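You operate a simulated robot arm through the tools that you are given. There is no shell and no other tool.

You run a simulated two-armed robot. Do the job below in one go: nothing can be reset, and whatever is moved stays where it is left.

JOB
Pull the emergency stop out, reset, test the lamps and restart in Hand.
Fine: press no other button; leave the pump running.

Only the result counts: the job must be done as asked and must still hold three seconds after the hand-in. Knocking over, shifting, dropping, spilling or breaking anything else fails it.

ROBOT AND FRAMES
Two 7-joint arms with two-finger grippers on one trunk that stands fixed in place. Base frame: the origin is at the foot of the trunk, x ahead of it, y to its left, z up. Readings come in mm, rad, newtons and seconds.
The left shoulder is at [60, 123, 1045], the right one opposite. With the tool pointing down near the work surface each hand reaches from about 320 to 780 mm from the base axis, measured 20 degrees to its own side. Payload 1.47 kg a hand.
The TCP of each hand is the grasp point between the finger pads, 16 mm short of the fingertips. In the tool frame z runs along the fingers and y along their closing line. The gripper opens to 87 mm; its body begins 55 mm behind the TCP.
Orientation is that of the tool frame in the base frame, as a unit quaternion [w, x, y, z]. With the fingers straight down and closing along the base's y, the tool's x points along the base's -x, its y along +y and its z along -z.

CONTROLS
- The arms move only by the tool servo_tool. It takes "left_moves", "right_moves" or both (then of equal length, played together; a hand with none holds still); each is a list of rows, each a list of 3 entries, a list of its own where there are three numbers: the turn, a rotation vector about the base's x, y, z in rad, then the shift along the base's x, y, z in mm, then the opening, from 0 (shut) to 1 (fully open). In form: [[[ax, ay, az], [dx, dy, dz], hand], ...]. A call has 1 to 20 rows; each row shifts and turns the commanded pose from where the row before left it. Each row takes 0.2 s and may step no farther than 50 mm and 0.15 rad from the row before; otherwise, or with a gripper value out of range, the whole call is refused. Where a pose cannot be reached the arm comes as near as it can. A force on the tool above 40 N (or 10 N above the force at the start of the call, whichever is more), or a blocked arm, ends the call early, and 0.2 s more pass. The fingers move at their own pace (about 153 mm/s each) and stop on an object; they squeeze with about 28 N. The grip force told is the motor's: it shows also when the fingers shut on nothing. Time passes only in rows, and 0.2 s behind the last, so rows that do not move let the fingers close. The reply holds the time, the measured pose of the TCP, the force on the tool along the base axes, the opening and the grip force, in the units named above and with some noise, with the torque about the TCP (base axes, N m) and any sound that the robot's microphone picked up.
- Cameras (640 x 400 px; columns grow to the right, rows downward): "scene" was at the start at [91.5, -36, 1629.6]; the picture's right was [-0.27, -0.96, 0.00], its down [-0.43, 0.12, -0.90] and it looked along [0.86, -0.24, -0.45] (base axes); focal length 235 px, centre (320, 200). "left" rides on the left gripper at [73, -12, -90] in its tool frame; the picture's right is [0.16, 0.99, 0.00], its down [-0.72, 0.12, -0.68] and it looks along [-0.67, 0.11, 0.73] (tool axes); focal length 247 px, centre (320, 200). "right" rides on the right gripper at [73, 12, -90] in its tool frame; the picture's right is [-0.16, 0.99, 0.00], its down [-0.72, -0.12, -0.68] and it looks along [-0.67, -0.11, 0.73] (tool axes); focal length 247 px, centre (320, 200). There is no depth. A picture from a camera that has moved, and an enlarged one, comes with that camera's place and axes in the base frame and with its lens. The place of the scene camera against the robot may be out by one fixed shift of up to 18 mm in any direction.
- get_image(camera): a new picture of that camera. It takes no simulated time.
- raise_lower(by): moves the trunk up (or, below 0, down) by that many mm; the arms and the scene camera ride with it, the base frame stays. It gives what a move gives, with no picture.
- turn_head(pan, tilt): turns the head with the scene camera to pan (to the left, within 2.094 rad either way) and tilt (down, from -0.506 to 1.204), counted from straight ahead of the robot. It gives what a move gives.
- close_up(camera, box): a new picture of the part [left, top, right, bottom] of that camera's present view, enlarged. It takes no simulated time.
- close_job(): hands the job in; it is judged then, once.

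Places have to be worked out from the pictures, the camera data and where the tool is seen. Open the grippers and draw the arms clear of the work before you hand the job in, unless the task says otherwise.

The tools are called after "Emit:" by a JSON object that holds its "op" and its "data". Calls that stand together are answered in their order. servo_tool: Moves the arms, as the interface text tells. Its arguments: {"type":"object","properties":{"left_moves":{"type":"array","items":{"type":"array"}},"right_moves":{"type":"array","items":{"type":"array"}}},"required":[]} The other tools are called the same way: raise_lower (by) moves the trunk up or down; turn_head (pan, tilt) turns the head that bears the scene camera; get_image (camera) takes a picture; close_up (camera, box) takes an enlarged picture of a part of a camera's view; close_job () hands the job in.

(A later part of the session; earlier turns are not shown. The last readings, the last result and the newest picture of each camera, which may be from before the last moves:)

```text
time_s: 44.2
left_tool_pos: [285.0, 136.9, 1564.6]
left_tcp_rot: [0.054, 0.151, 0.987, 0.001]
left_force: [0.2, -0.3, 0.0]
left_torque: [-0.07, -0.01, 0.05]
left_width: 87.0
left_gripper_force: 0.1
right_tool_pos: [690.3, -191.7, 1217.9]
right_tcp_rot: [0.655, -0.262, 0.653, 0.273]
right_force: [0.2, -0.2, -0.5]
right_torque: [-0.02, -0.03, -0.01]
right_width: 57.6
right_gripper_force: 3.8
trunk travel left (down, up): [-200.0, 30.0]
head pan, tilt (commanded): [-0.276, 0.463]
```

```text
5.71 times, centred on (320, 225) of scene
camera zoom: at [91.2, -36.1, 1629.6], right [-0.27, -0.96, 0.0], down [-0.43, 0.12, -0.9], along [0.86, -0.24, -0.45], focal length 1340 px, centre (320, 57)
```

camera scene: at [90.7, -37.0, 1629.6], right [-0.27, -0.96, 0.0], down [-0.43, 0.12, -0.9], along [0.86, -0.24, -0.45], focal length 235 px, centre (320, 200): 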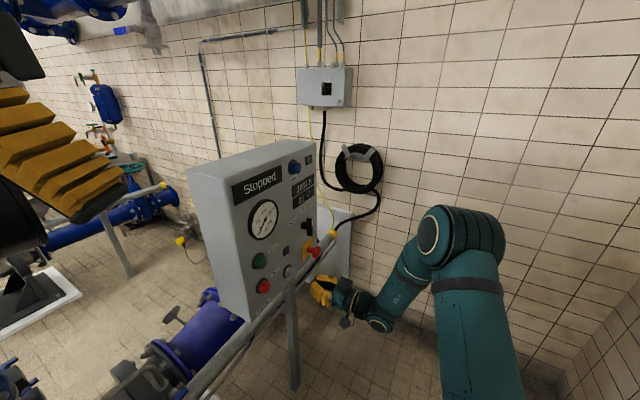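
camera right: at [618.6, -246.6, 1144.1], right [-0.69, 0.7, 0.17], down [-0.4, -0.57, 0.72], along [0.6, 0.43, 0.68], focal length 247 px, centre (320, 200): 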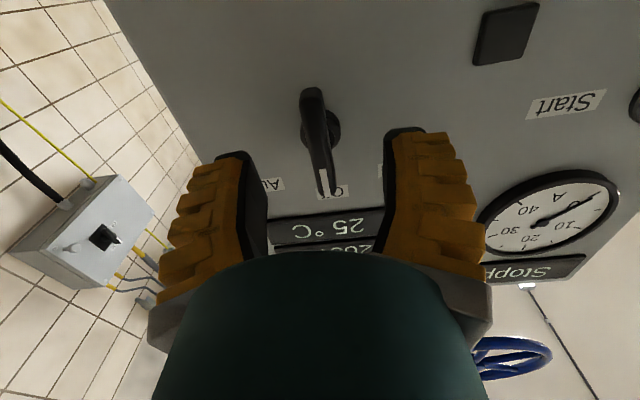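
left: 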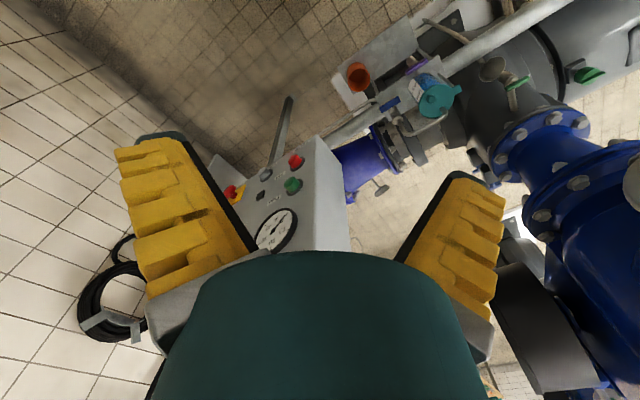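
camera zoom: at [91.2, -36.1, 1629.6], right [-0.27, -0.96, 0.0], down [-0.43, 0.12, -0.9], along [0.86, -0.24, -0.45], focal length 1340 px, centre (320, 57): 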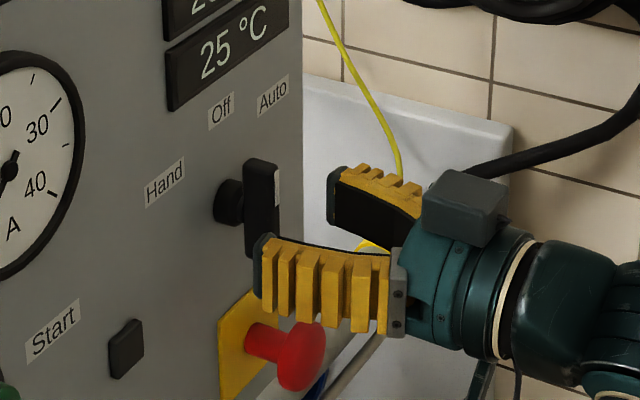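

Bar is centred between the open fingers, within 1–2 mm. I advance 31 mm more so the pads straddle the bar, then close gently on it.

Emit:
{"op": "servo_tool", "data": {"right_moves": [[[0, 0, 0], [7.4, 7.2, 0], 0.6], [[0, 0, 0], [7.4, 7.2, 0], 0.6], [[0, 0, 0], [7.4, 7.2, 0], 0.6], [[0, 0, 0], [0, 0, 0], 0.6]]}}

Emit:
{"op": "get_image", "data": {"camera": "right"}}

Emit:
{"op": "close_up", "data": {"camera": "scene", "box": [270, 190, 370, 260]}}

```text
time_s: 45.2
left_tool_pos: [286.1, 135.0, 1563.9]
left_tcp_rot: [0.055, 0.152, 0.987, 0.0]
left_force: [-0.3, -0.4, -0.1]
left_torque: [-0.01, -0.05, 0.03]
left_width: 87.1
left_gripper_force: 0.2
right_tool_pos: [712.6, -170.9, 1220.1]
right_tcp_rot: [0.655, -0.263, 0.653, 0.273]
right_force: [0.3, -0.6, 0.9]
right_torque: [0.02, -0.01, 0.0]
right_width: 57.3
right_gripper_force: 3.8
trunk travel left (down, up): [-200.0, 30.0]
head pan, tilt (commanded): [-0.276, 0.463]
```

```text
taken
camera right: at [640.7, -225.2, 1145.1], right [-0.69, 0.7, 0.17], down [-0.4, -0.57, 0.72], along [0.6, 0.43, 0.68], focal length 247 px, centre (320, 200)
```

right: 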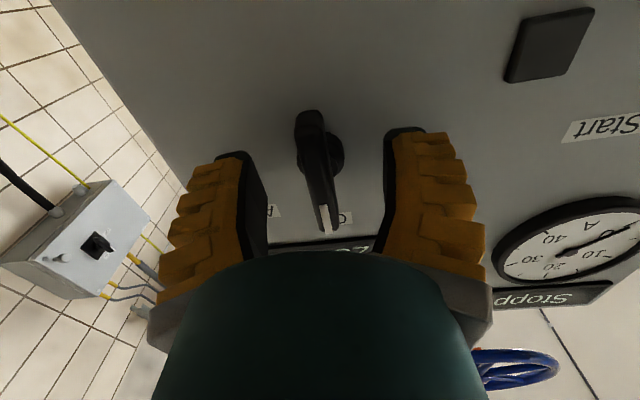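

```text
5.71 times, centred on (320, 225) of scene
camera zoom: at [91.2, -36.1, 1629.6], right [-0.27, -0.96, 0.0], down [-0.43, 0.12, -0.9], along [0.86, -0.24, -0.45], focal length 1340 px, centre (320, 57)
```

zoom: 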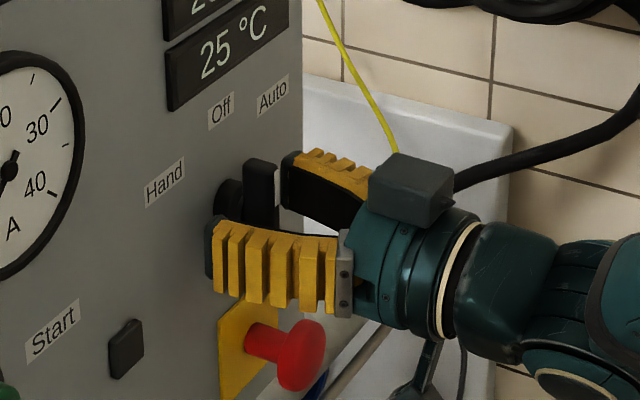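

The bar spans roughly 16–33 mm from the face, with the TCP at 28 mm, so the pads cover it. I close the fingers on the bar.

Emit:
{"op": "servo_tool", "data": {"right_moves": [[[0, 0, 0], [0, 0, 0], 0.4], [[0, 0, 0], [0, 0, 0], 0.2], [[0, 0, 0], [0, 0, 0], 0], [[0, 0, 0], [0, 0, 0], 0]]}}

Emit:
{"op": "get_image", "data": {"camera": "right"}}

Emit:
{"op": "close_up", "data": {"camera": "scene", "box": [270, 190, 370, 260]}}

```text
time_s: 46.2
left_tool_pos: [284.4, 135.7, 1563.5]
left_tcp_rot: [0.054, 0.151, 0.987, 0.0]
left_force: [-0.4, -0.4, 0.2]
left_torque: [0.01, 0.01, 0.0]
left_width: 87.0
left_gripper_force: 0.1
right_tool_pos: [710.9, -173.2, 1218.2]
right_tcp_rot: [0.655, -0.263, 0.653, 0.273]
right_force: [-8.2, -4.1, -1.1]
right_torque: [-0.15, 0.06, 0.03]
right_width: 5.9
right_gripper_force: 29.9
trunk travel left (down, up): [-200.0, 30.0]
head pan, tilt (commanded): [-0.276, 0.463]
```

```text
taken
camera right: at [639.6, -226.3, 1144.9], right [-0.69, 0.7, 0.17], down [-0.4, -0.57, 0.72], along [0.6, 0.43, 0.68], focal length 247 px, centre (320, 200)
```

right: 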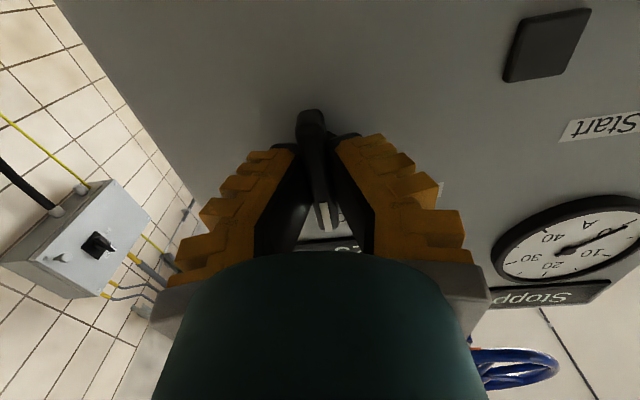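

```text
5.71 times, centred on (320, 225) of scene
camera zoom: at [90.2, -36.7, 1629.6], right [-0.27, -0.96, 0.0], down [-0.43, 0.12, -0.9], along [0.86, -0.24, -0.45], focal length 1340 px, centre (320, 57)
```

zoom: 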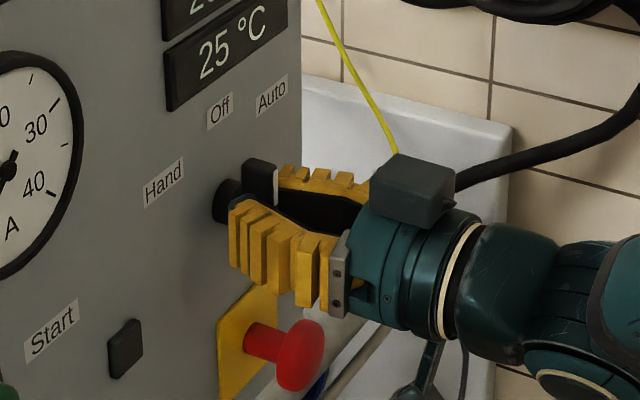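

The bar is held at the fingertips (width 6 mm, some 9 N pushing the hand back, likely tips against the knob's collar). I ease back 2 mm and start turning toward Hand (counter-clockwise seen from the front) in small steps.

Emit:
{"op": "servo_tool", "data": {"right_moves": [[[0, 0, 0], [-1.4, -1.4, 0], 0], [[-0.0717, -0.0697, 0], [0, 0, 0], 0], [[-0.0717, -0.0697, 0], [0, 0, 0], 0], [[-0.0717, -0.0697, 0], [0, 0, 0], 0], [[0, 0, 0], [0, 0, 0], 0]]}}

Emit:
{"op": "get_image", "data": {"camera": "right"}}

Emit:
{"op": "close_up", "data": {"camera": "scene", "box": [270, 190, 370, 260]}}

```text
time_s: 47.4
left_tool_pos: [284.8, 135.0, 1563.8]
left_tcp_rot: [0.054, 0.152, 0.987, 0.001]
left_force: [0.6, 0.4, -0.7]
left_torque: [-0.01, 0.05, -0.02]
left_width: 87.1
left_gripper_force: 0.0
right_tool_pos: [711.0, -173.9, 1217.2]
right_tcp_rot: [0.688, -0.359, 0.607, 0.171]
right_force: [-3.0, -0.9, 0.7]
right_torque: [0.33, -0.36, 0.13]
right_width: 6.3
right_gripper_force: 29.9
trunk travel left (down, up): [-200.0, 30.0]
head pan, tilt (commanded): [-0.276, 0.463]
```

```text
taken
camera right: at [655.0, -243.2, 1144.6], right [-0.7, 0.71, -0.13], down [-0.56, -0.41, 0.72], along [0.46, 0.58, 0.68], focal length 247 px, centre (320, 200)
```

right: 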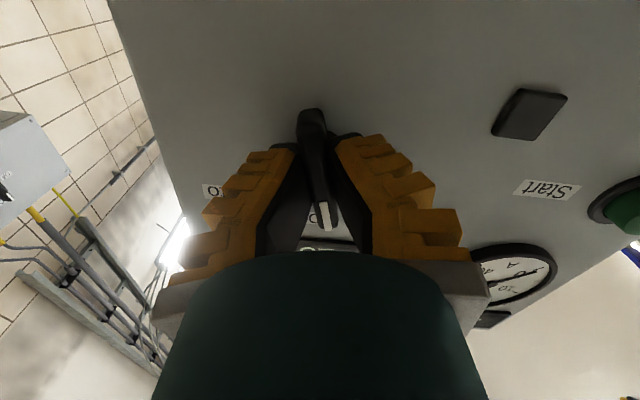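

```text
5.71 times, centred on (320, 225) of scene
camera zoom: at [90.9, -36.3, 1629.6], right [-0.27, -0.96, 0.0], down [-0.43, 0.12, -0.9], along [0.86, -0.24, -0.45], focal length 1340 px, centre (320, 57)
```

zoom: 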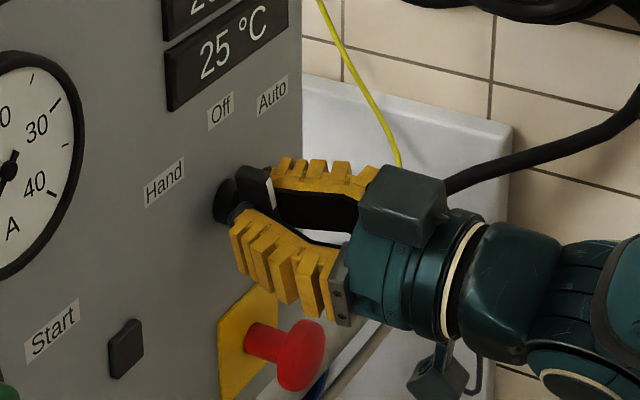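

The bar turns with the fingers. I continue turning toward Hand.

Emit:
{"op": "servo_tool", "data": {"right_moves": [[[-0.0717, -0.0697, 0], [0, 0, 0], 0], [[-0.0717, -0.0697, 0], [0, 0, 0], 0], [[-0.0717, -0.0697, 0], [0, 0, 0], 0], [[-0.0717, -0.0697, 0], [0, 0, 0], 0], [[0, 0, 0], [0, 0, 0], 0]]}}

Emit:
{"op": "get_image", "data": {"camera": "right"}}

Emit:
{"op": "close_up", "data": {"camera": "scene", "box": [230, 150, 370, 250]}}

```text
time_s: 48.1
left_tool_pos: [283.0, 136.6, 1563.8]
left_tcp_rot: [0.055, 0.151, 0.987, -0.001]
left_force: [-0.5, 1.2, -0.6]
left_torque: [-0.04, -0.01, 0.01]
left_width: 86.7
left_gripper_force: 0.1
right_tool_pos: [714.3, -167.8, 1221.8]
right_tcp_rot: [0.709, -0.412, 0.563, 0.1]
right_force: [3.5, -16.6, -0.7]
right_torque: [-0.17, 0.17, -0.27]
right_width: 7.1
right_gripper_force: 30.0
trunk travel left (down, up): [-200.0, 30.0]
head pan, tilt (commanded): [-0.276, 0.463]
stopped in row 3 (right hand): the force on the tool passed its limit at 65 N (the readings are from after the stop); the commanded pose is now the measured one
```

```text
taken
camera right: at [668.4, -247.5, 1149.1], right [-0.65, 0.68, -0.33], down [-0.67, -0.32, 0.67], along [0.36, 0.66, 0.66], focal length 247 px, centre (320, 200)
```

right: 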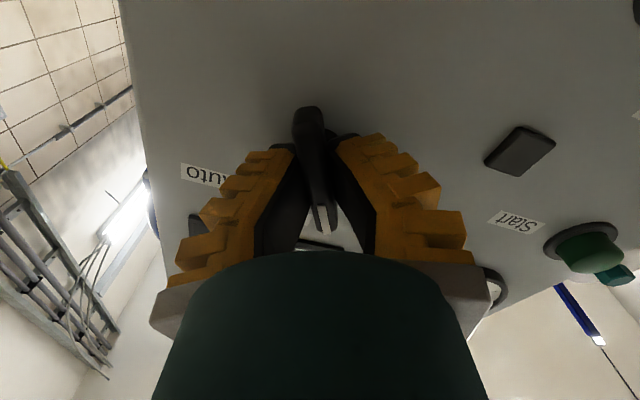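

```text
4.00 times, centred on (300, 200) of scene
camera zoom: at [90.6, -35.2, 1629.6], right [-0.27, -0.96, 0.0], down [-0.43, 0.12, -0.9], along [0.86, -0.24, -0.45], focal length 938 px, centre (400, 200)
```

zoom: 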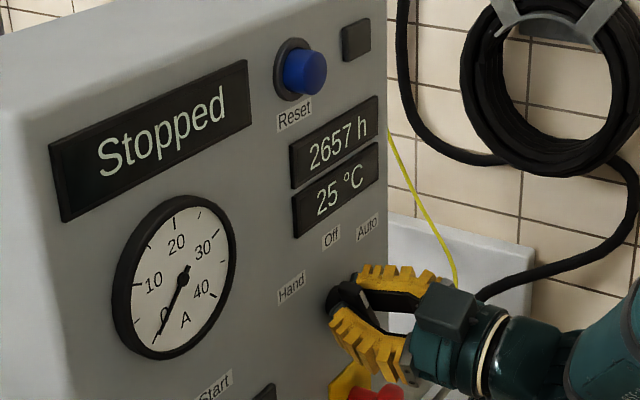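

The knob has turned about 28° with the hand, but a force spike stopped the move. I look at the whole scene before going on.

Emit:
{"op": "get_image", "data": {"camera": "scene"}}

Emit:
{"op": "close_up", "data": {"camera": "scene", "box": [290, 200, 340, 250]}}

Emit:
{"op": "close_up", "data": {"camera": "right", "box": [230, 80, 400, 250]}}

```text
taken
camera scene: at [90.6, -35.2, 1629.6], right [-0.27, -0.96, 0.0], down [-0.43, 0.12, -0.9], along [0.86, -0.24, -0.45], focal length 235 px, centre (320, 200)
```

scene: 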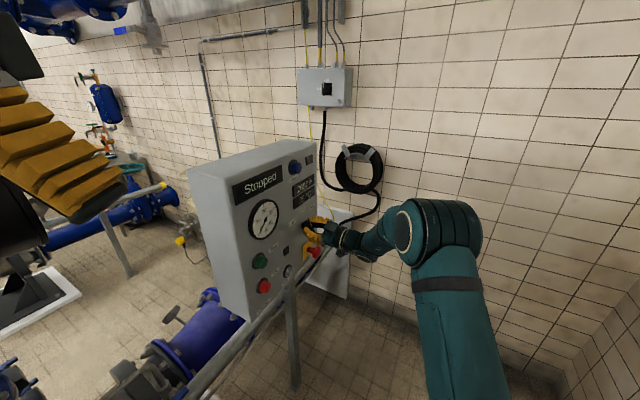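

```text
8.00 times, centred on (315, 225) of scene
camera zoom: at [90.6, -35.2, 1629.6], right [-0.27, -0.96, 0.0], down [-0.43, 0.12, -0.9], along [0.86, -0.24, -0.45], focal length 1877 px, centre (360, 0)
```

zoom: 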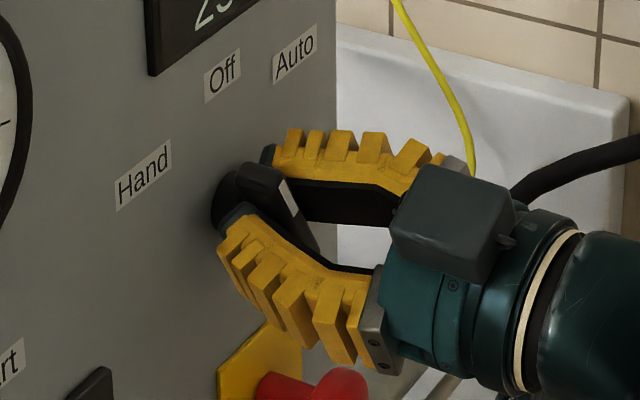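

```text
2.35 times, centred on (315, 165) of right
camera zoom: at [668.4, -247.5, 1149.1], right [-0.65, 0.68, -0.33], down [-0.67, -0.32, 0.67], along [0.36, 0.66, 0.66], focal length 581 px, centre (332, 282)
```

zoom: 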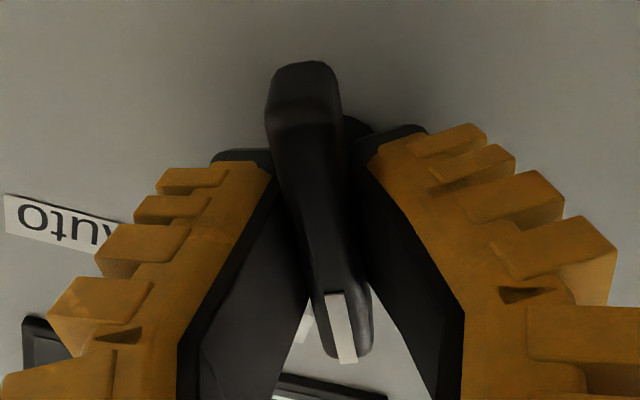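

The grip seems to have crept inward behind the bar and jammed. I open the fingers a little to release the strain and see where the knob rests.

Emit:
{"op": "servo_tool", "data": {"right_moves": [[[0, 0, 0], [0, 0, 0], 0.3], [[0, 0, 0], [0, 0, 0], 0.5], [[0, 0, 0], [0, 0, 0], 0.5]]}}

Emit:
{"op": "get_image", "data": {"camera": "right"}}

Emit:
{"op": "close_up", "data": {"camera": "scene", "box": [290, 200, 340, 250]}}

```text
time_s: 48.9
left_tool_pos: [286.4, 137.1, 1564.0]
left_tcp_rot: [0.054, 0.152, 0.987, 0.0]
left_force: [0.3, -0.3, 0.2]
left_torque: [0.0, -0.01, -0.01]
left_width: 87.1
left_gripper_force: 0.1
right_tool_pos: [715.2, -163.4, 1221.9]
right_tcp_rot: [0.71, -0.415, 0.559, 0.104]
right_force: [-0.2, 1.1, -0.3]
right_torque: [0.0, -0.02, -0.02]
right_width: 49.1
right_gripper_force: 3.4
trunk travel left (down, up): [-200.0, 30.0]
head pan, tilt (commanded): [-0.276, 0.463]
```

```text
taken
camera right: at [669.3, -242.8, 1149.4], right [-0.66, 0.67, -0.33], down [-0.66, -0.33, 0.67], along [0.35, 0.66, 0.66], focal length 247 px, centre (320, 200)
```

right: 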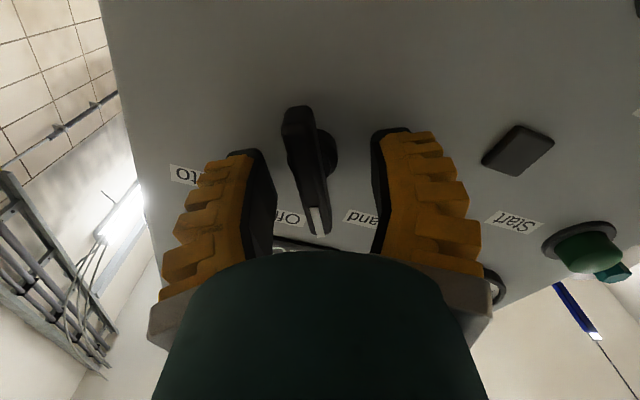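

```text
8.00 times, centred on (315, 225) of scene
camera zoom: at [91.5, -35.8, 1629.6], right [-0.27, -0.96, 0.0], down [-0.43, 0.12, -0.9], along [0.86, -0.24, -0.45], focal length 1877 px, centre (360, 0)
```

zoom: 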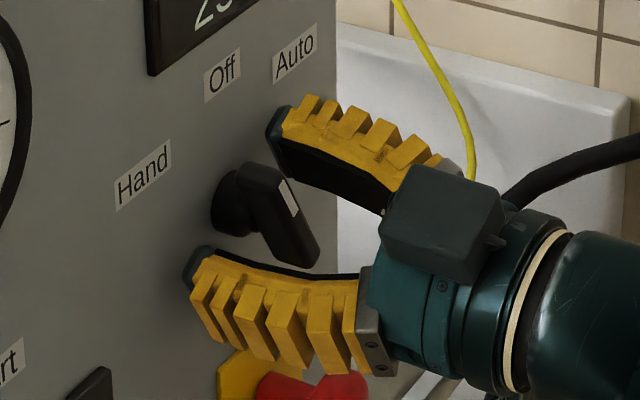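

Released, the knob stays put at about 28°, while my hand had crept ~9 mm high and 7 mm in. I re-centre on the knob axis (down 8 mm, back 11 mm) and check before regripping.

Emit:
{"op": "servo_tool", "data": {"right_moves": [[[0, 0, 0], [-4, -3.9, -4], 0.5], [[0, 0, 0], [-4, -3.9, -4], 0.5], [[0, 0, 0], [0, 0, 0], 0.5]]}}

Emit:
{"op": "close_up", "data": {"camera": "right", "box": [230, 80, 400, 250]}}

Emit:
{"op": "close_up", "data": {"camera": "scene", "box": [290, 200, 340, 250]}}

```text
time_s: 49.7
left_tool_pos: [284.7, 136.2, 1565.2]
left_tcp_rot: [0.054, 0.151, 0.987, 0.0]
left_force: [0.1, 0.2, -0.2]
left_torque: [-0.02, 0.06, -0.04]
left_width: 87.1
left_gripper_force: 0.1
right_tool_pos: [706.9, -171.9, 1213.6]
right_tcp_rot: [0.71, -0.415, 0.559, 0.104]
right_force: [0.5, -0.1, -0.4]
right_torque: [0.01, 0.02, 0.01]
right_width: 49.0
right_gripper_force: 3.8
trunk travel left (down, up): [-200.0, 30.0]
head pan, tilt (commanded): [-0.276, 0.463]
```

```text
2.35 times, centred on (315, 165) of right
camera zoom: at [661.2, -251.0, 1141.6], right [-0.66, 0.68, -0.33], down [-0.67, -0.33, 0.67], along [0.35, 0.66, 0.66], focal length 581 px, centre (332, 282)
```

zoom: 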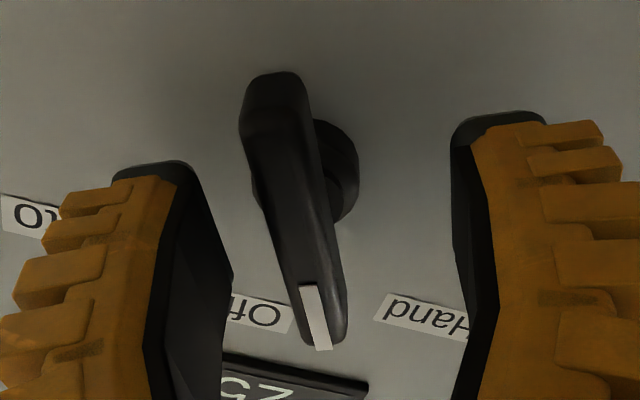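

```text
8.00 times, centred on (315, 225) of scene
camera zoom: at [91.5, -36.0, 1629.6], right [-0.27, -0.96, 0.0], down [-0.43, 0.12, -0.9], along [0.86, -0.24, -0.45], focal length 1877 px, centre (360, 0)
```

zoom: 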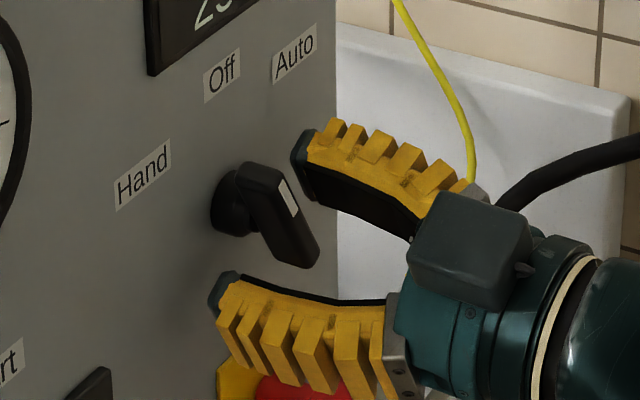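

The bar is parallel to the fingers but 6–7 mm off to one side. I shift (4.5, -4.6, 1.8) to centre on it and regrip at this shallower depth.

Emit:
{"op": "servo_tool", "data": {"right_moves": [[[0, 0, 0], [4.5, -4.6, 1.8], 0.5], [[0, 0, 0], [0, 0, 0], 0.5], [[0, 0, 0], [0, 0, 0], 0.3], [[0, 0, 0], [0, 0, 0], 0.1], [[0, 0, 0], [0, 0, 0], 0], [[0, 0, 0], [0, 0, 0], 0]]}}

Emit:
{"op": "close_up", "data": {"camera": "right", "box": [230, 80, 400, 250]}}

Emit:
{"op": "close_up", "data": {"camera": "scene", "box": [290, 200, 340, 250]}}

```text
time_s: 51.1
left_tool_pos: [284.2, 135.4, 1565.0]
left_tcp_rot: [0.055, 0.151, 0.987, 0.001]
left_force: [-0.3, -0.5, 0.0]
left_torque: [-0.01, 0.01, -0.01]
left_width: 86.8
left_gripper_force: 0.2
right_tool_pos: [709.1, -178.2, 1214.6]
right_tcp_rot: [0.71, -0.415, 0.559, 0.104]
right_force: [-4.9, -5.2, 0.4]
right_torque: [0.0, 0.02, -0.05]
right_width: 5.8
right_gripper_force: 30.0
trunk travel left (down, up): [-200.0, 30.0]
head pan, tilt (commanded): [-0.276, 0.463]
```

```text
2.35 times, centred on (315, 165) of right
camera zoom: at [664.9, -256.9, 1143.2], right [-0.66, 0.68, -0.33], down [-0.67, -0.32, 0.67], along [0.35, 0.66, 0.66], focal length 581 px, centre (332, 282)
```

zoom: 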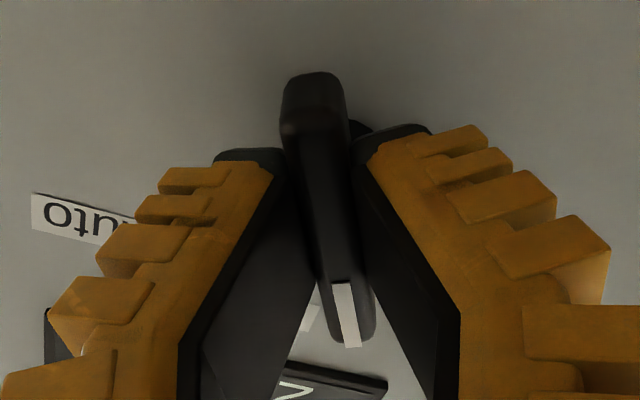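

```text
8.00 times, centred on (315, 225) of scene
camera zoom: at [90.5, -37.0, 1629.6], right [-0.27, -0.96, 0.0], down [-0.43, 0.12, -0.9], along [0.86, -0.24, -0.45], focal length 1877 px, centre (360, 0)
```

zoom: 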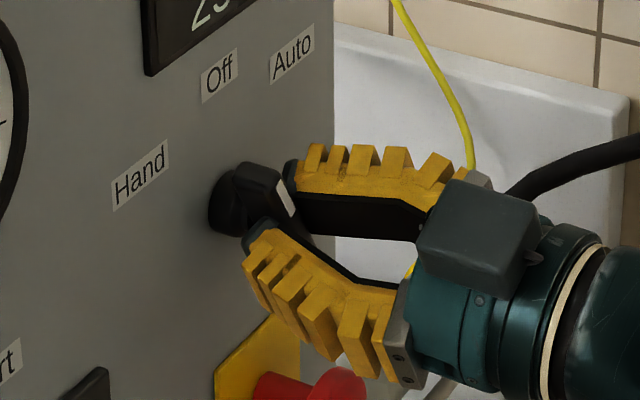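

Gripped on the bar's sides. I resume turning in smaller steps of 0.05 rad.

Emit:
{"op": "servo_tool", "data": {"right_moves": [[[-0.0358, -0.0349, 0], [0, 0, 0], 0], [[-0.0358, -0.0349, 0], [0, 0, 0], 0], [[-0.0358, -0.0349, 0], [0, 0, 0], 0], [[0, 0, 0], [0, 0, 0], 0]]}}

Emit:
{"op": "close_up", "data": {"camera": "right", "box": [230, 80, 400, 250]}}

Emit:
{"op": "close_up", "data": {"camera": "scene", "box": [290, 200, 340, 250]}}

```text
time_s: 52.1
left_tool_pos: [283.5, 134.8, 1565.0]
left_tcp_rot: [0.055, 0.151, 0.987, 0.0]
left_force: [-0.1, -0.6, -0.2]
left_torque: [0.01, 0.01, -0.03]
left_width: 87.3
left_gripper_force: 0.1
right_tool_pos: [710.5, -177.6, 1216.1]
right_tcp_rot: [0.715, -0.457, 0.526, 0.051]
right_force: [-0.9, -10.8, 5.6]
right_torque: [-0.04, 0.1, -0.17]
right_width: 6.0
right_gripper_force: 29.8
trunk travel left (down, up): [-200.0, 30.0]
head pan, tilt (commanded): [-0.276, 0.463]
```

```text
2.35 times, centred on (315, 165) of right
camera zoom: at [672.6, -264.7, 1148.2], right [-0.62, 0.63, -0.47], down [-0.73, -0.25, 0.63], along [0.28, 0.73, 0.62], focal length 581 px, centre (332, 282)
```

zoom: 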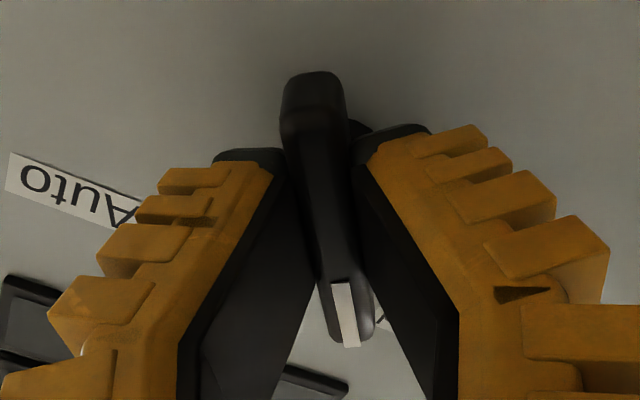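

```text
8.00 times, centred on (315, 225) of scene
camera zoom: at [90.7, -37.6, 1629.6], right [-0.27, -0.96, 0.0], down [-0.43, 0.12, -0.9], along [0.86, -0.24, -0.45], focal length 1877 px, centre (360, 0)
```

zoom: 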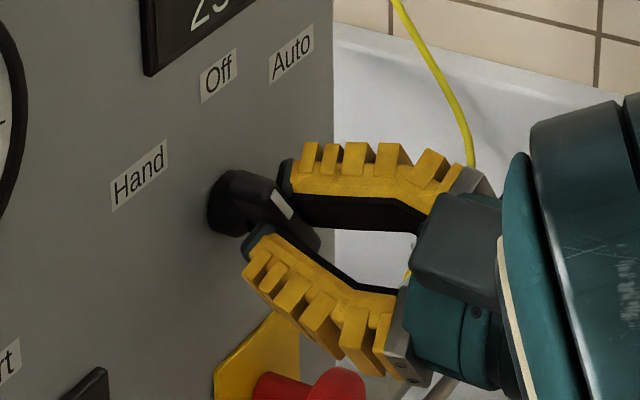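

The knob follows (now ≈37°). The forearm has swung noticeably, so I check the arm's posture before continuing.

Emit:
{"op": "get_image", "data": {"camera": "scene"}}

```text
taken
camera scene: at [90.7, -37.6, 1629.6], right [-0.27, -0.96, 0.0], down [-0.43, 0.12, -0.9], along [0.86, -0.24, -0.45], focal length 235 px, centre (320, 200)
```

scene: 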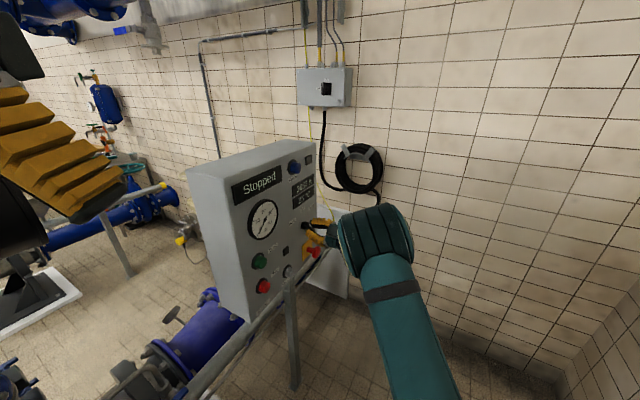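

The elbow swings in but has room. I continue with three more 0.05 rad steps.

Emit:
{"op": "servo_tool", "data": {"right_moves": [[[-0.0358, -0.0349, 0], [0, 0, 0], 0], [[-0.0358, -0.0349, 0], [0, 0, 0], 0], [[-0.0358, -0.0349, 0], [0, 0, 0], 0], [[0, 0, 0], [0, 0, 0], 0]]}}

Emit:
{"op": "close_up", "data": {"camera": "right", "box": [230, 80, 400, 250]}}

Emit:
{"op": "get_image", "data": {"camera": "scene"}}

```text
time_s: 53.1
left_tool_pos: [283.6, 135.1, 1564.2]
left_tcp_rot: [0.055, 0.152, 0.987, 0.002]
left_force: [-0.1, 0.0, -0.1]
left_torque: [0.01, 0.02, 0.03]
left_width: 87.3
left_gripper_force: 0.1
right_tool_pos: [710.2, -177.8, 1216.3]
right_tcp_rot: [0.717, -0.496, 0.49, -0.002]
right_force: [3.2, -13.3, 12.2]
right_torque: [0.03, 0.17, -0.29]
right_width: 5.9
right_gripper_force: 29.8
trunk travel left (down, up): [-200.0, 30.0]
head pan, tilt (commanded): [-0.276, 0.463]
```

```text
2.35 times, centred on (315, 165) of right
camera zoom: at [679.7, -272.0, 1154.7], right [-0.56, 0.58, -0.59], down [-0.8, -0.19, 0.57], along [0.22, 0.79, 0.57], focal length 581 px, centre (332, 282)
```

zoom: 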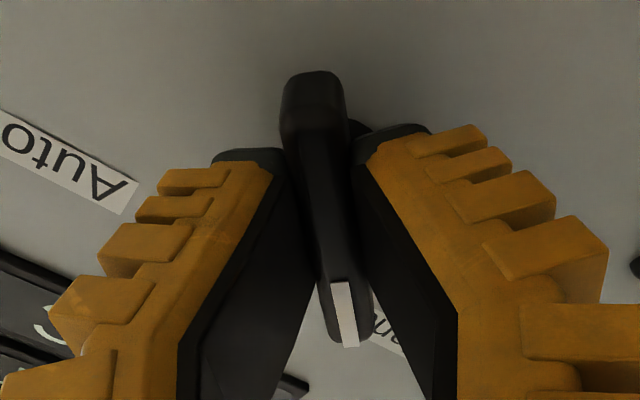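

```text
taken
camera scene: at [90.7, -37.9, 1629.6], right [-0.27, -0.96, 0.0], down [-0.43, 0.12, -0.9], along [0.86, -0.24, -0.45], focal length 235 px, centre (320, 200)
```

scene: 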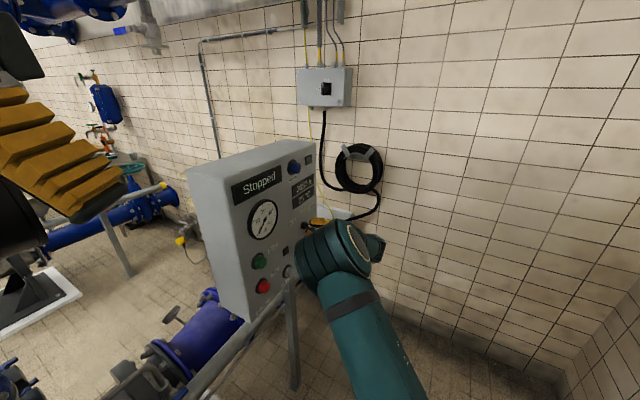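

Roll is now 45°, where the Hand position most likely is, though no click yet. I turn two more small steps and watch for resistance or a click.

Emit:
{"op": "servo_tool", "data": {"right_moves": [[[-0.0287, -0.0279, 0], [0.7, -0.7, 0.7], 0], [[-0.0287, -0.0279, 0], [0.7, -0.7, 0.7], 0], [[0, 0, 0], [0, 0, 0], 0]]}}

Emit:
{"op": "close_up", "data": {"camera": "right", "box": [230, 80, 400, 250]}}

Emit:
{"op": "get_image", "data": {"camera": "scene"}}

```text
time_s: 53.9
left_tool_pos: [283.7, 135.4, 1565.4]
left_tcp_rot: [0.056, 0.151, 0.987, 0.002]
left_force: [0.0, -0.1, -0.3]
left_torque: [0.06, 0.0, -0.01]
left_width: 86.8
left_gripper_force: 0.0
right_tool_pos: [710.9, -178.8, 1216.3]
right_tcp_rot: [0.714, -0.517, 0.471, -0.027]
right_force: [-7.3, -9.3, 3.5]
right_torque: [0.48, 0.29, 0.09]
right_width: 7.0
right_gripper_force: 29.5
trunk travel left (down, up): [-200.0, 30.0]
head pan, tilt (commanded): [-0.276, 0.463]
```

```text
2.35 times, centred on (315, 165) of right
camera zoom: at [683.6, -275.5, 1158.5], right [-0.53, 0.54, -0.65], down [-0.83, -0.16, 0.54], along [0.19, 0.83, 0.53], focal length 581 px, centre (332, 282)
```

zoom: 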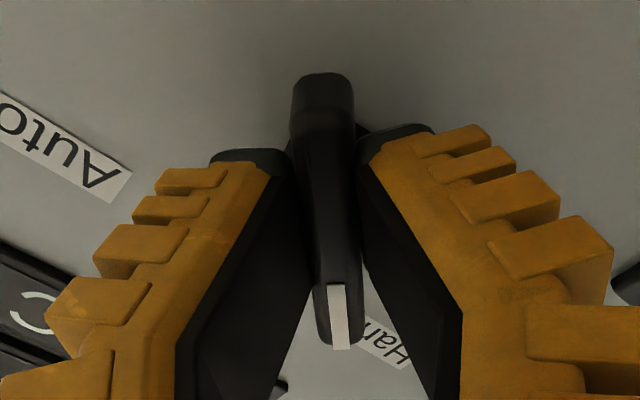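

```text
taken
camera scene: at [89.8, -37.6, 1629.6], right [-0.27, -0.96, 0.0], down [-0.43, 0.12, -0.9], along [0.86, -0.24, -0.45], focal length 235 px, centre (320, 200)
```

scene: 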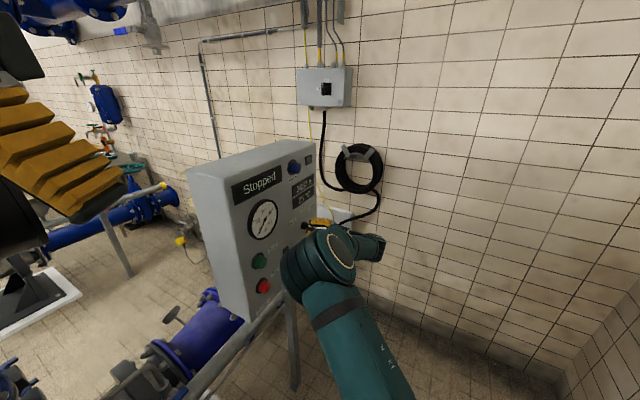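

The bar now lags the hand and torque rose to 0.55 Nm: the knob has hit its end stop at about 45°, the Hand position. I ease the twist, open the fingers and back straight off.

Emit:
{"op": "servo_tool", "data": {"right_moves": [[[0.0358, 0.0349, 0], [0, 0, 0], 0], [[0, 0, 0], [0, 0, 0], 0.3], [[0, 0, 0], [0, 0, 0], 0.6], [[0, 0, 0], [0, 0, 0], 0.6], [[0, 0, 0], [-10.8, -10.5, 0], 0.6], [[0, 0, 0], [-14.3, -13.9, 0], 0.6], [[0, 0, 0], [-14.3, -13.9, 0], 0.6], [[0, 0, 0], [-14.3, -13.9, 0], 0.6], [[0, 0, 0], [0, 0, 0], 0.6]]}}

Emit:
{"op": "get_image", "data": {"camera": "right"}}

Emit:
{"op": "get_image", "data": {"camera": "scene"}}

```text
time_s: 55.9
left_tool_pos: [284.8, 135.2, 1564.4]
left_tcp_rot: [0.055, 0.151, 0.987, 0.0]
left_force: [0.9, 0.4, -0.1]
left_torque: [-0.01, -0.01, 0.02]
left_width: 87.0
left_gripper_force: 0.0
right_tool_pos: [658.1, -229.3, 1216.5]
right_tcp_rot: [0.715, -0.506, 0.482, -0.009]
right_force: [0.1, -0.2, -0.6]
right_torque: [0.04, -0.01, 0.0]
right_width: 57.2
right_gripper_force: 4.3
trunk travel left (down, up): [-200.0, 30.0]
head pan, tilt (commanded): [-0.276, 0.463]
```

```text
taken
camera right: at [628.7, -325.3, 1156.5], right [-0.55, 0.56, -0.62], down [-0.81, -0.18, 0.56], along [0.21, 0.81, 0.55], focal length 247 px, centre (320, 200)
```

right: 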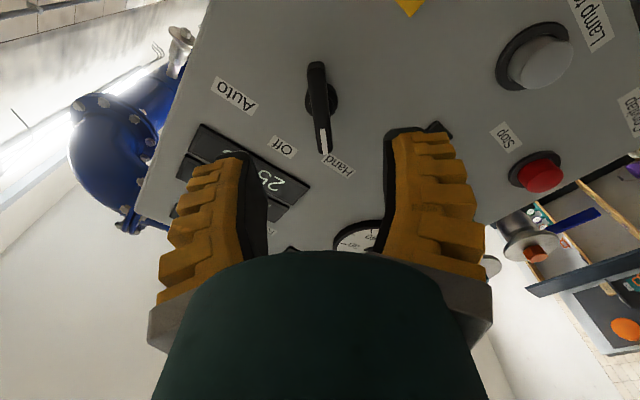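

```text
taken
camera scene: at [91.4, -35.9, 1629.6], right [-0.27, -0.96, 0.0], down [-0.43, 0.12, -0.9], along [0.86, -0.24, -0.45], focal length 235 px, centre (320, 200)
```

scene: 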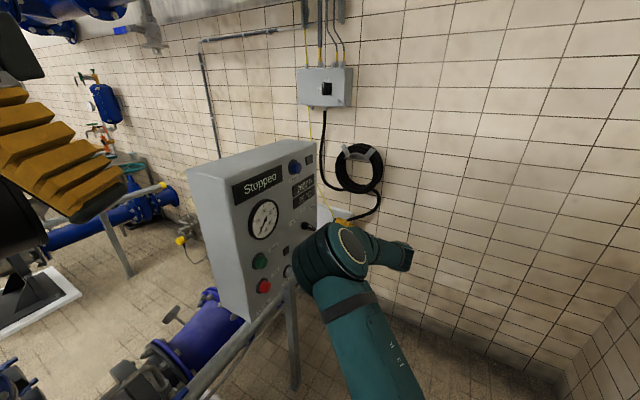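

The white pointer now aims at "Hand". I verify it in close-up, and then roll the hand back upright at this stand-off.

Emit:
{"op": "close_up", "data": {"camera": "right", "box": [190, 40, 420, 200]}}

Emit:
{"op": "servo_tool", "data": {"right_moves": [[[0.0717, 0.0697, 0], [0, 0, 0], 0.6], [[0.0717, 0.0697, 0], [0, 0, 0], 0.6], [[0.0717, 0.0697, 0], [0, 0, 0], 0.4], [[0.0717, 0.0697, 0], [0, 0, 0], 0.2], [[0.0717, 0.0697, 0], [0, 0, 0], 0], [[0.0717, 0.0697, 0], [0, 0, 0], 0], [[0.0717, 0.0697, 0], [0, 0, 0], 0], [[0.0717, 0.0697, 0], [0, 0, 0], 0], [[0, 0, 0], [0, 0, 0], 0]]}}

Emit:
{"op": "get_image", "data": {"camera": "scene"}}

```text
2.50 times, centred on (305, 120) of right
camera zoom: at [628.7, -325.3, 1156.5], right [-0.55, 0.56, -0.62], down [-0.81, -0.18, 0.56], along [0.21, 0.81, 0.55], focal length 617 px, centre (358, 400)
```

zoom: 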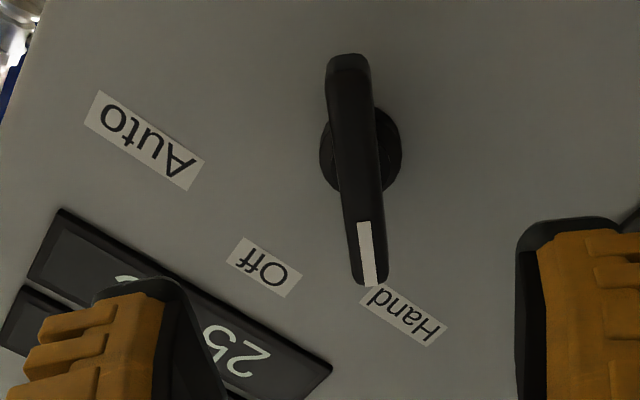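

```text
time_s: 57.9
left_tool_pos: [283.8, 136.1, 1564.7]
left_tcp_rot: [0.055, 0.151, 0.987, 0.0]
left_force: [0.1, -0.6, 0.7]
left_torque: [0.0, 0.0, -0.01]
left_width: 87.1
left_gripper_force: 0.1
right_tool_pos: [657.5, -228.0, 1216.8]
right_tcp_rot: [0.669, -0.268, 0.642, 0.263]
right_force: [0.2, -0.1, -0.1]
right_torque: [0.01, -0.01, 0.04]
right_width: 0.1
right_gripper_force: 27.4
trunk travel left (down, up): [-200.0, 30.0]
head pan, tilt (commanded): [-0.276, 0.463]
```

```text
taken
camera scene: at [91.6, -35.7, 1629.6], right [-0.27, -0.96, 0.0], down [-0.43, 0.12, -0.9], along [0.86, -0.24, -0.45], focal length 235 px, centre (320, 200)
```

scene: 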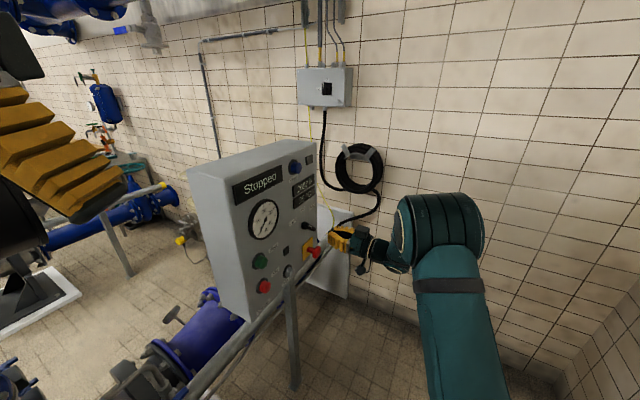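

Pointer confirmed at Hand and the hand is upright again. I now move sideways at constant stand-off to the green Start button.

Emit:
{"op": "servo_tool", "data": {"right_moves": [[[-0.0223, 0.0229, 0], [-15, 15.1, 1.3], 0], [[0, 0, 0], [-15, 15.1, 1.3], 0], [[0, 0, 0], [-15, 15.1, 1.3], 0], [[0, 0, 0], [-15, 15.1, 1.3], 0], [[0, 0, 0], [-15, 15.1, 1.3], 0], [[0, 0, 0], [-15, 15.1, 1.3], 0], [[0, 0, 0], [-15, 15.1, 1.3], 0], [[0, 0, 0], [-15, 15.1, 1.3], 0], [[0, 0, 0], [-15, 15.1, 1.3], 0], [[0, 0, 0], [-15, 15.1, 1.3], 0], [[0, 0, 0], [0, 0, 0], 0]]}}

Emit:
{"op": "get_image", "data": {"camera": "right"}}

Emit:
{"op": "get_image", "data": {"camera": "scene"}}

```text
time_s: 60.3
left_tool_pos: [284.8, 135.6, 1563.8]
left_tcp_rot: [0.055, 0.151, 0.987, 0.0]
left_force: [0.3, 0.0, 0.1]
left_torque: [-0.01, -0.01, 0.0]
left_width: 86.7
left_gripper_force: 0.1
right_tool_pos: [507.8, -79.3, 1230.1]
right_tcp_rot: [0.658, -0.273, 0.652, 0.259]
right_force: [-0.2, -0.1, 0.4]
right_torque: [-0.01, -0.02, 0.02]
right_width: 0.1
right_gripper_force: 28.1
trunk travel left (down, up): [-200.0, 30.0]
head pan, tilt (commanded): [-0.276, 0.463]
```

```text
taken
camera right: at [436.7, -134.5, 1156.1], right [-0.69, 0.71, 0.14], down [-0.42, -0.55, 0.73], along [0.59, 0.44, 0.68], focal length 247 px, centre (320, 200)
```

right: 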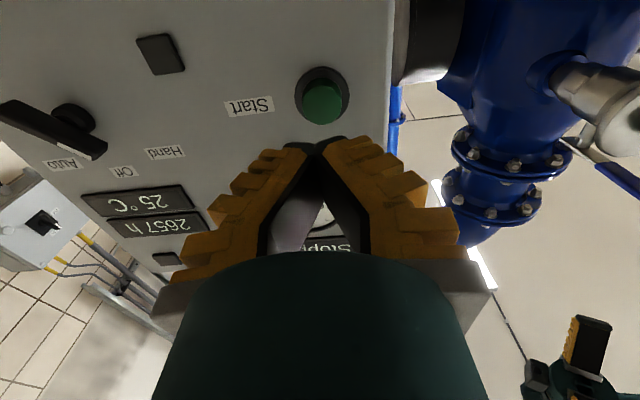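

```text
taken
camera scene: at [91.8, -36.6, 1629.5], right [-0.27, -0.96, 0.0], down [-0.43, 0.12, -0.89], along [0.86, -0.24, -0.45], focal length 235 px, centre (320, 200)
```

scene: 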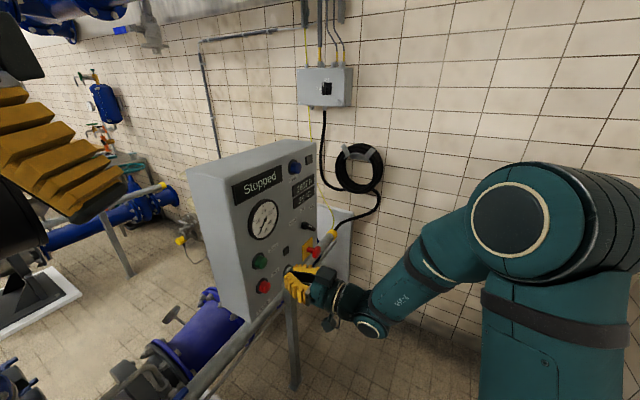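

Start is within 2 mm of the tool axis. I offset 6 mm right so one fingertip covers it, and advance to about 24 mm tip distance.

Emit:
{"op": "servo_tool", "data": {"right_moves": [[[0, 0, 0], [4.3, -4.4, -0.5], 0], [[0, 0, 0], [8.5, 8.25, 0], 0], [[0, 0, 0], [8.5, 8.25, 0], 0], [[0, 0, 0], [8.5, 8.25, 0], 0], [[0, 0, 0], [8.5, 8.25, 0], 0], [[0, 0, 0], [8.5, 8.25, 0], 0], [[0, 0, 0], [8.5, 8.25, 0], 0], [[0, 0, 0], [0, 0, 0], 0]]}}

Emit:
{"op": "close_up", "data": {"camera": "right", "box": [240, 50, 400, 200]}}

Emit:
{"op": "close_up", "data": {"camera": "scene", "box": [210, 220, 330, 310]}}

```text
time_s: 62.1
left_tool_pos: [284.0, 136.1, 1564.7]
left_tcp_rot: [0.055, 0.152, 0.987, 0.0]
left_force: [0.1, -0.7, -0.7]
left_torque: [-0.01, 0.02, 0.01]
left_width: 86.8
left_gripper_force: 0.0
right_tool_pos: [563.0, -33.0, 1229.3]
right_tcp_rot: [0.659, -0.272, 0.652, 0.258]
right_force: [0.5, -0.1, 0.1]
right_torque: [-0.01, -0.02, -0.02]
right_width: 0.0
right_gripper_force: 28.0
trunk travel left (down, up): [-200.0, 30.0]
head pan, tilt (commanded): [-0.276, 0.463]
```

```text
2.67 times, centred on (320, 125) of right
camera zoom: at [492.0, -89.6, 1156.3], right [-0.69, 0.71, 0.14], down [-0.42, -0.55, 0.72], along [0.59, 0.44, 0.68], focal length 659 px, centre (320, 400)
```

zoom: 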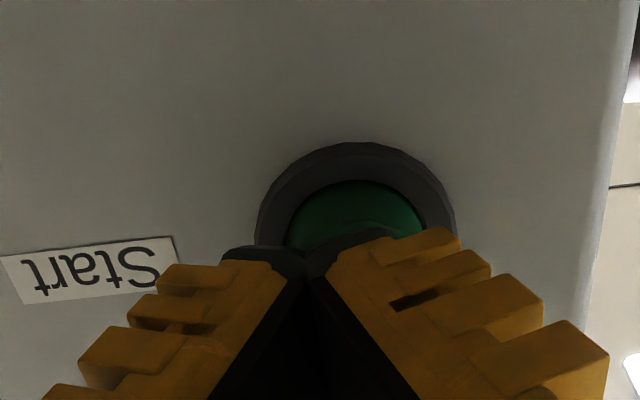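

```text
4.44 times, centred on (270, 265) of scene
camera zoom: at [91.2, -36.2, 1629.6], right [-0.27, -0.96, 0.0], down [-0.43, 0.12, -0.9], along [0.86, -0.24, -0.45], focal length 1043 px, centre (542, -89)
```

zoom: 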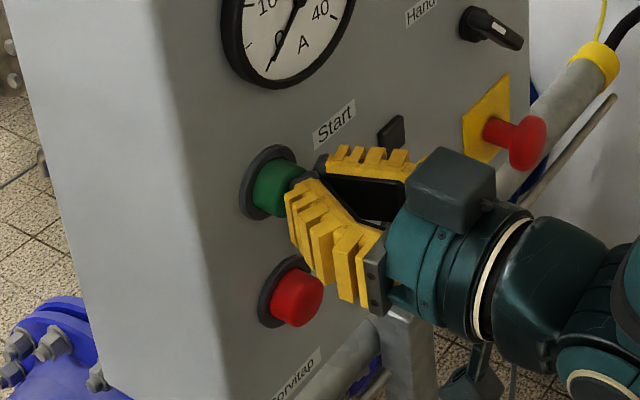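

Aligned well, clear of the Stop button (which is ~85 mm lower). I push forward slowly toward contact with Start.

Emit:
{"op": "servo_tool", "data": {"right_moves": [[[0, 0, 0], [1.43, 1.39, 0], 0], [[0, 0, 0], [1.43, 1.39, 0], 0], [[0, 0, 0], [1.43, 1.39, 0], 0], [[0, 0, 0], [1.43, 1.39, 0], 0], [[0, 0, 0], [1.43, 1.39, 0], 0], [[0, 0, 0], [1.43, 1.39, 0], 0], [[0, 0, 0], [0, 0, 0], 0]]}}

Emit:
{"op": "close_up", "data": {"camera": "scene", "box": [200, 140, 340, 310]}}

Emit:
{"op": "close_up", "data": {"camera": "right", "box": [240, 50, 400, 200]}}

```text
time_s: 63.7
left_tool_pos: [283.8, 135.7, 1564.5]
left_tcp_rot: [0.056, 0.151, 0.987, 0.0]
left_force: [-0.3, 0.2, -0.4]
left_torque: [-0.01, 0.01, -0.01]
left_width: 86.9
left_gripper_force: 0.0
right_tool_pos: [571.9, -25.0, 1228.5]
right_tcp_rot: [0.659, -0.273, 0.652, 0.259]
right_force: [-1.3, -2.1, 1.6]
right_torque: [0.01, 0.02, 0.04]
right_width: 0.0
right_gripper_force: 28.1
trunk travel left (down, up): [-200.0, 30.0]
head pan, tilt (commanded): [-0.276, 0.463]
```

```text
2.35 times, centred on (270, 225) of scene
camera zoom: at [91.0, -36.2, 1629.6], right [-0.27, -0.96, 0.0], down [-0.43, 0.12, -0.9], along [0.86, -0.24, -0.45], focal length 552 px, centre (438, 141)
```

zoom: 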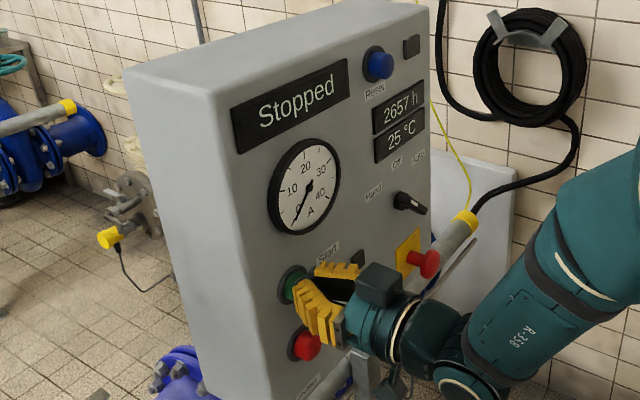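

```text
2.67 times, centred on (320, 125) of right
camera zoom: at [500.5, -81.2, 1156.1], right [-0.69, 0.71, 0.14], down [-0.42, -0.55, 0.72], along [0.59, 0.44, 0.68], focal length 659 px, centre (320, 400)
```

zoom: 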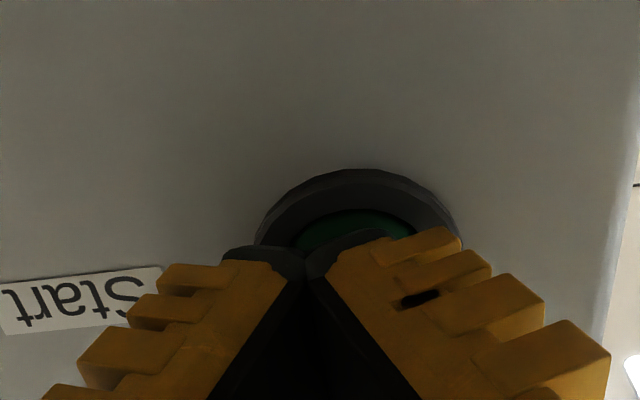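

Contact at about 2.5 N. I press on in small steps until it clicks.

Emit:
{"op": "servo_tool", "data": {"right_moves": [[[0, 0, 0], [1.08, 1.05, 0], 0], [[0, 0, 0], [1.08, 1.05, 0], 0], [[0, 0, 0], [1.08, 1.05, 0], 0], [[0, 0, 0], [0, 0, 0], 0]]}}

Emit:
{"op": "close_up", "data": {"camera": "scene", "box": [200, 140, 340, 310]}}

```text
time_s: 64.7
left_tool_pos: [283.6, 135.1, 1563.7]
left_tcp_rot: [0.056, 0.151, 0.987, 0.0]
left_force: [0.0, -0.4, -0.2]
left_torque: [-0.01, -0.03, 0.02]
left_width: 86.9
left_gripper_force: 0.0
right_tool_pos: [574.4, -22.3, 1229.8]
right_tcp_rot: [0.659, -0.272, 0.652, 0.258]
right_force: [-2.2, -2.4, -0.5]
right_torque: [-0.02, 0.0, 0.01]
right_width: 0.0
right_gripper_force: 27.9
trunk travel left (down, up): [-200.0, 30.0]
head pan, tilt (commanded): [-0.276, 0.463]
heard: click
```

```text
2.35 times, centred on (270, 225) of scene
camera zoom: at [91.0, -36.3, 1629.6], right [-0.27, -0.96, 0.0], down [-0.43, 0.12, -0.9], along [0.86, -0.24, -0.45], focal length 552 px, centre (438, 141)
```

zoom: 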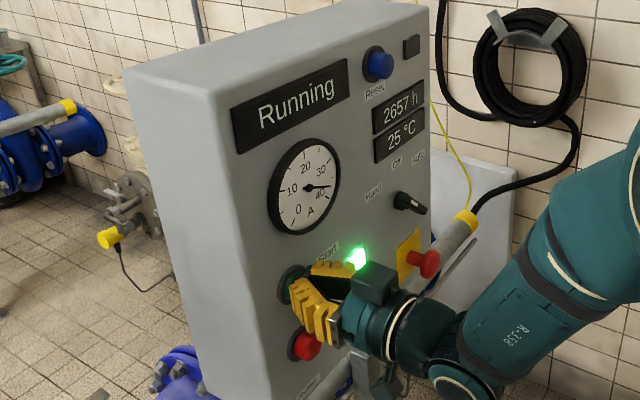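

Click: the display says "Running", the green lamp is lit and the ammeter has risen. I release and back off, and check that it keeps running.

Emit:
{"op": "servo_tool", "data": {"right_moves": [[[0, 0, 0], [-7.2, -7.0, 0], 0], [[0, 0, 0], [-14.3, -13.9, 0], 0], [[0, 0, 0], [-14.3, -13.9, 0], 0], [[0, 0, 0], [-14.3, -13.9, 0], 0], [[0, 0, 0], [-14.3, -13.9, 0], 0], [[0, 0, 0], [-14.3, -13.9, 0], 0], [[0, 0, 0], [0, 0, 0], 0]]}}

Emit:
{"op": "close_up", "data": {"camera": "scene", "box": [200, 140, 340, 310]}}

```text
time_s: 66.3
left_tool_pos: [284.3, 136.6, 1563.2]
left_tcp_rot: [0.055, 0.151, 0.987, 0.0]
left_force: [0.4, 0.0, 0.3]
left_torque: [0.01, -0.01, -0.01]
left_width: 87.1
left_gripper_force: 0.1
right_tool_pos: [495.6, -98.1, 1229.1]
right_tcp_rot: [0.659, -0.273, 0.652, 0.259]
right_force: [0.5, -0.1, 0.1]
right_torque: [0.0, 0.02, 0.0]
right_width: 0.0
right_gripper_force: 27.7
trunk travel left (down, up): [-200.0, 30.0]
head pan, tilt (commanded): [-0.276, 0.463]
```

```text
2.35 times, centred on (270, 225) of scene
camera zoom: at [91.9, -35.6, 1629.5], right [-0.27, -0.96, 0.0], down [-0.43, 0.12, -0.9], along [0.86, -0.24, -0.45], focal length 552 px, centre (438, 141)
```

zoom: 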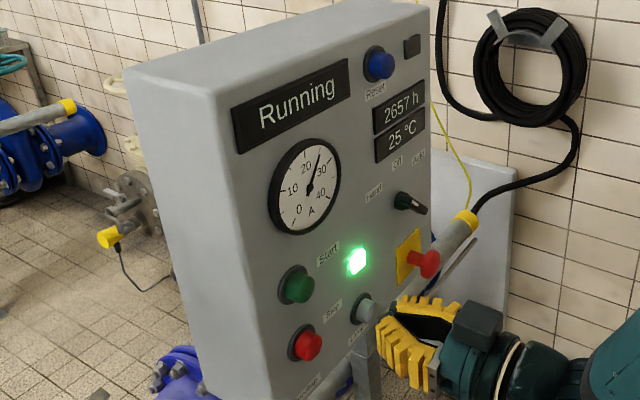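

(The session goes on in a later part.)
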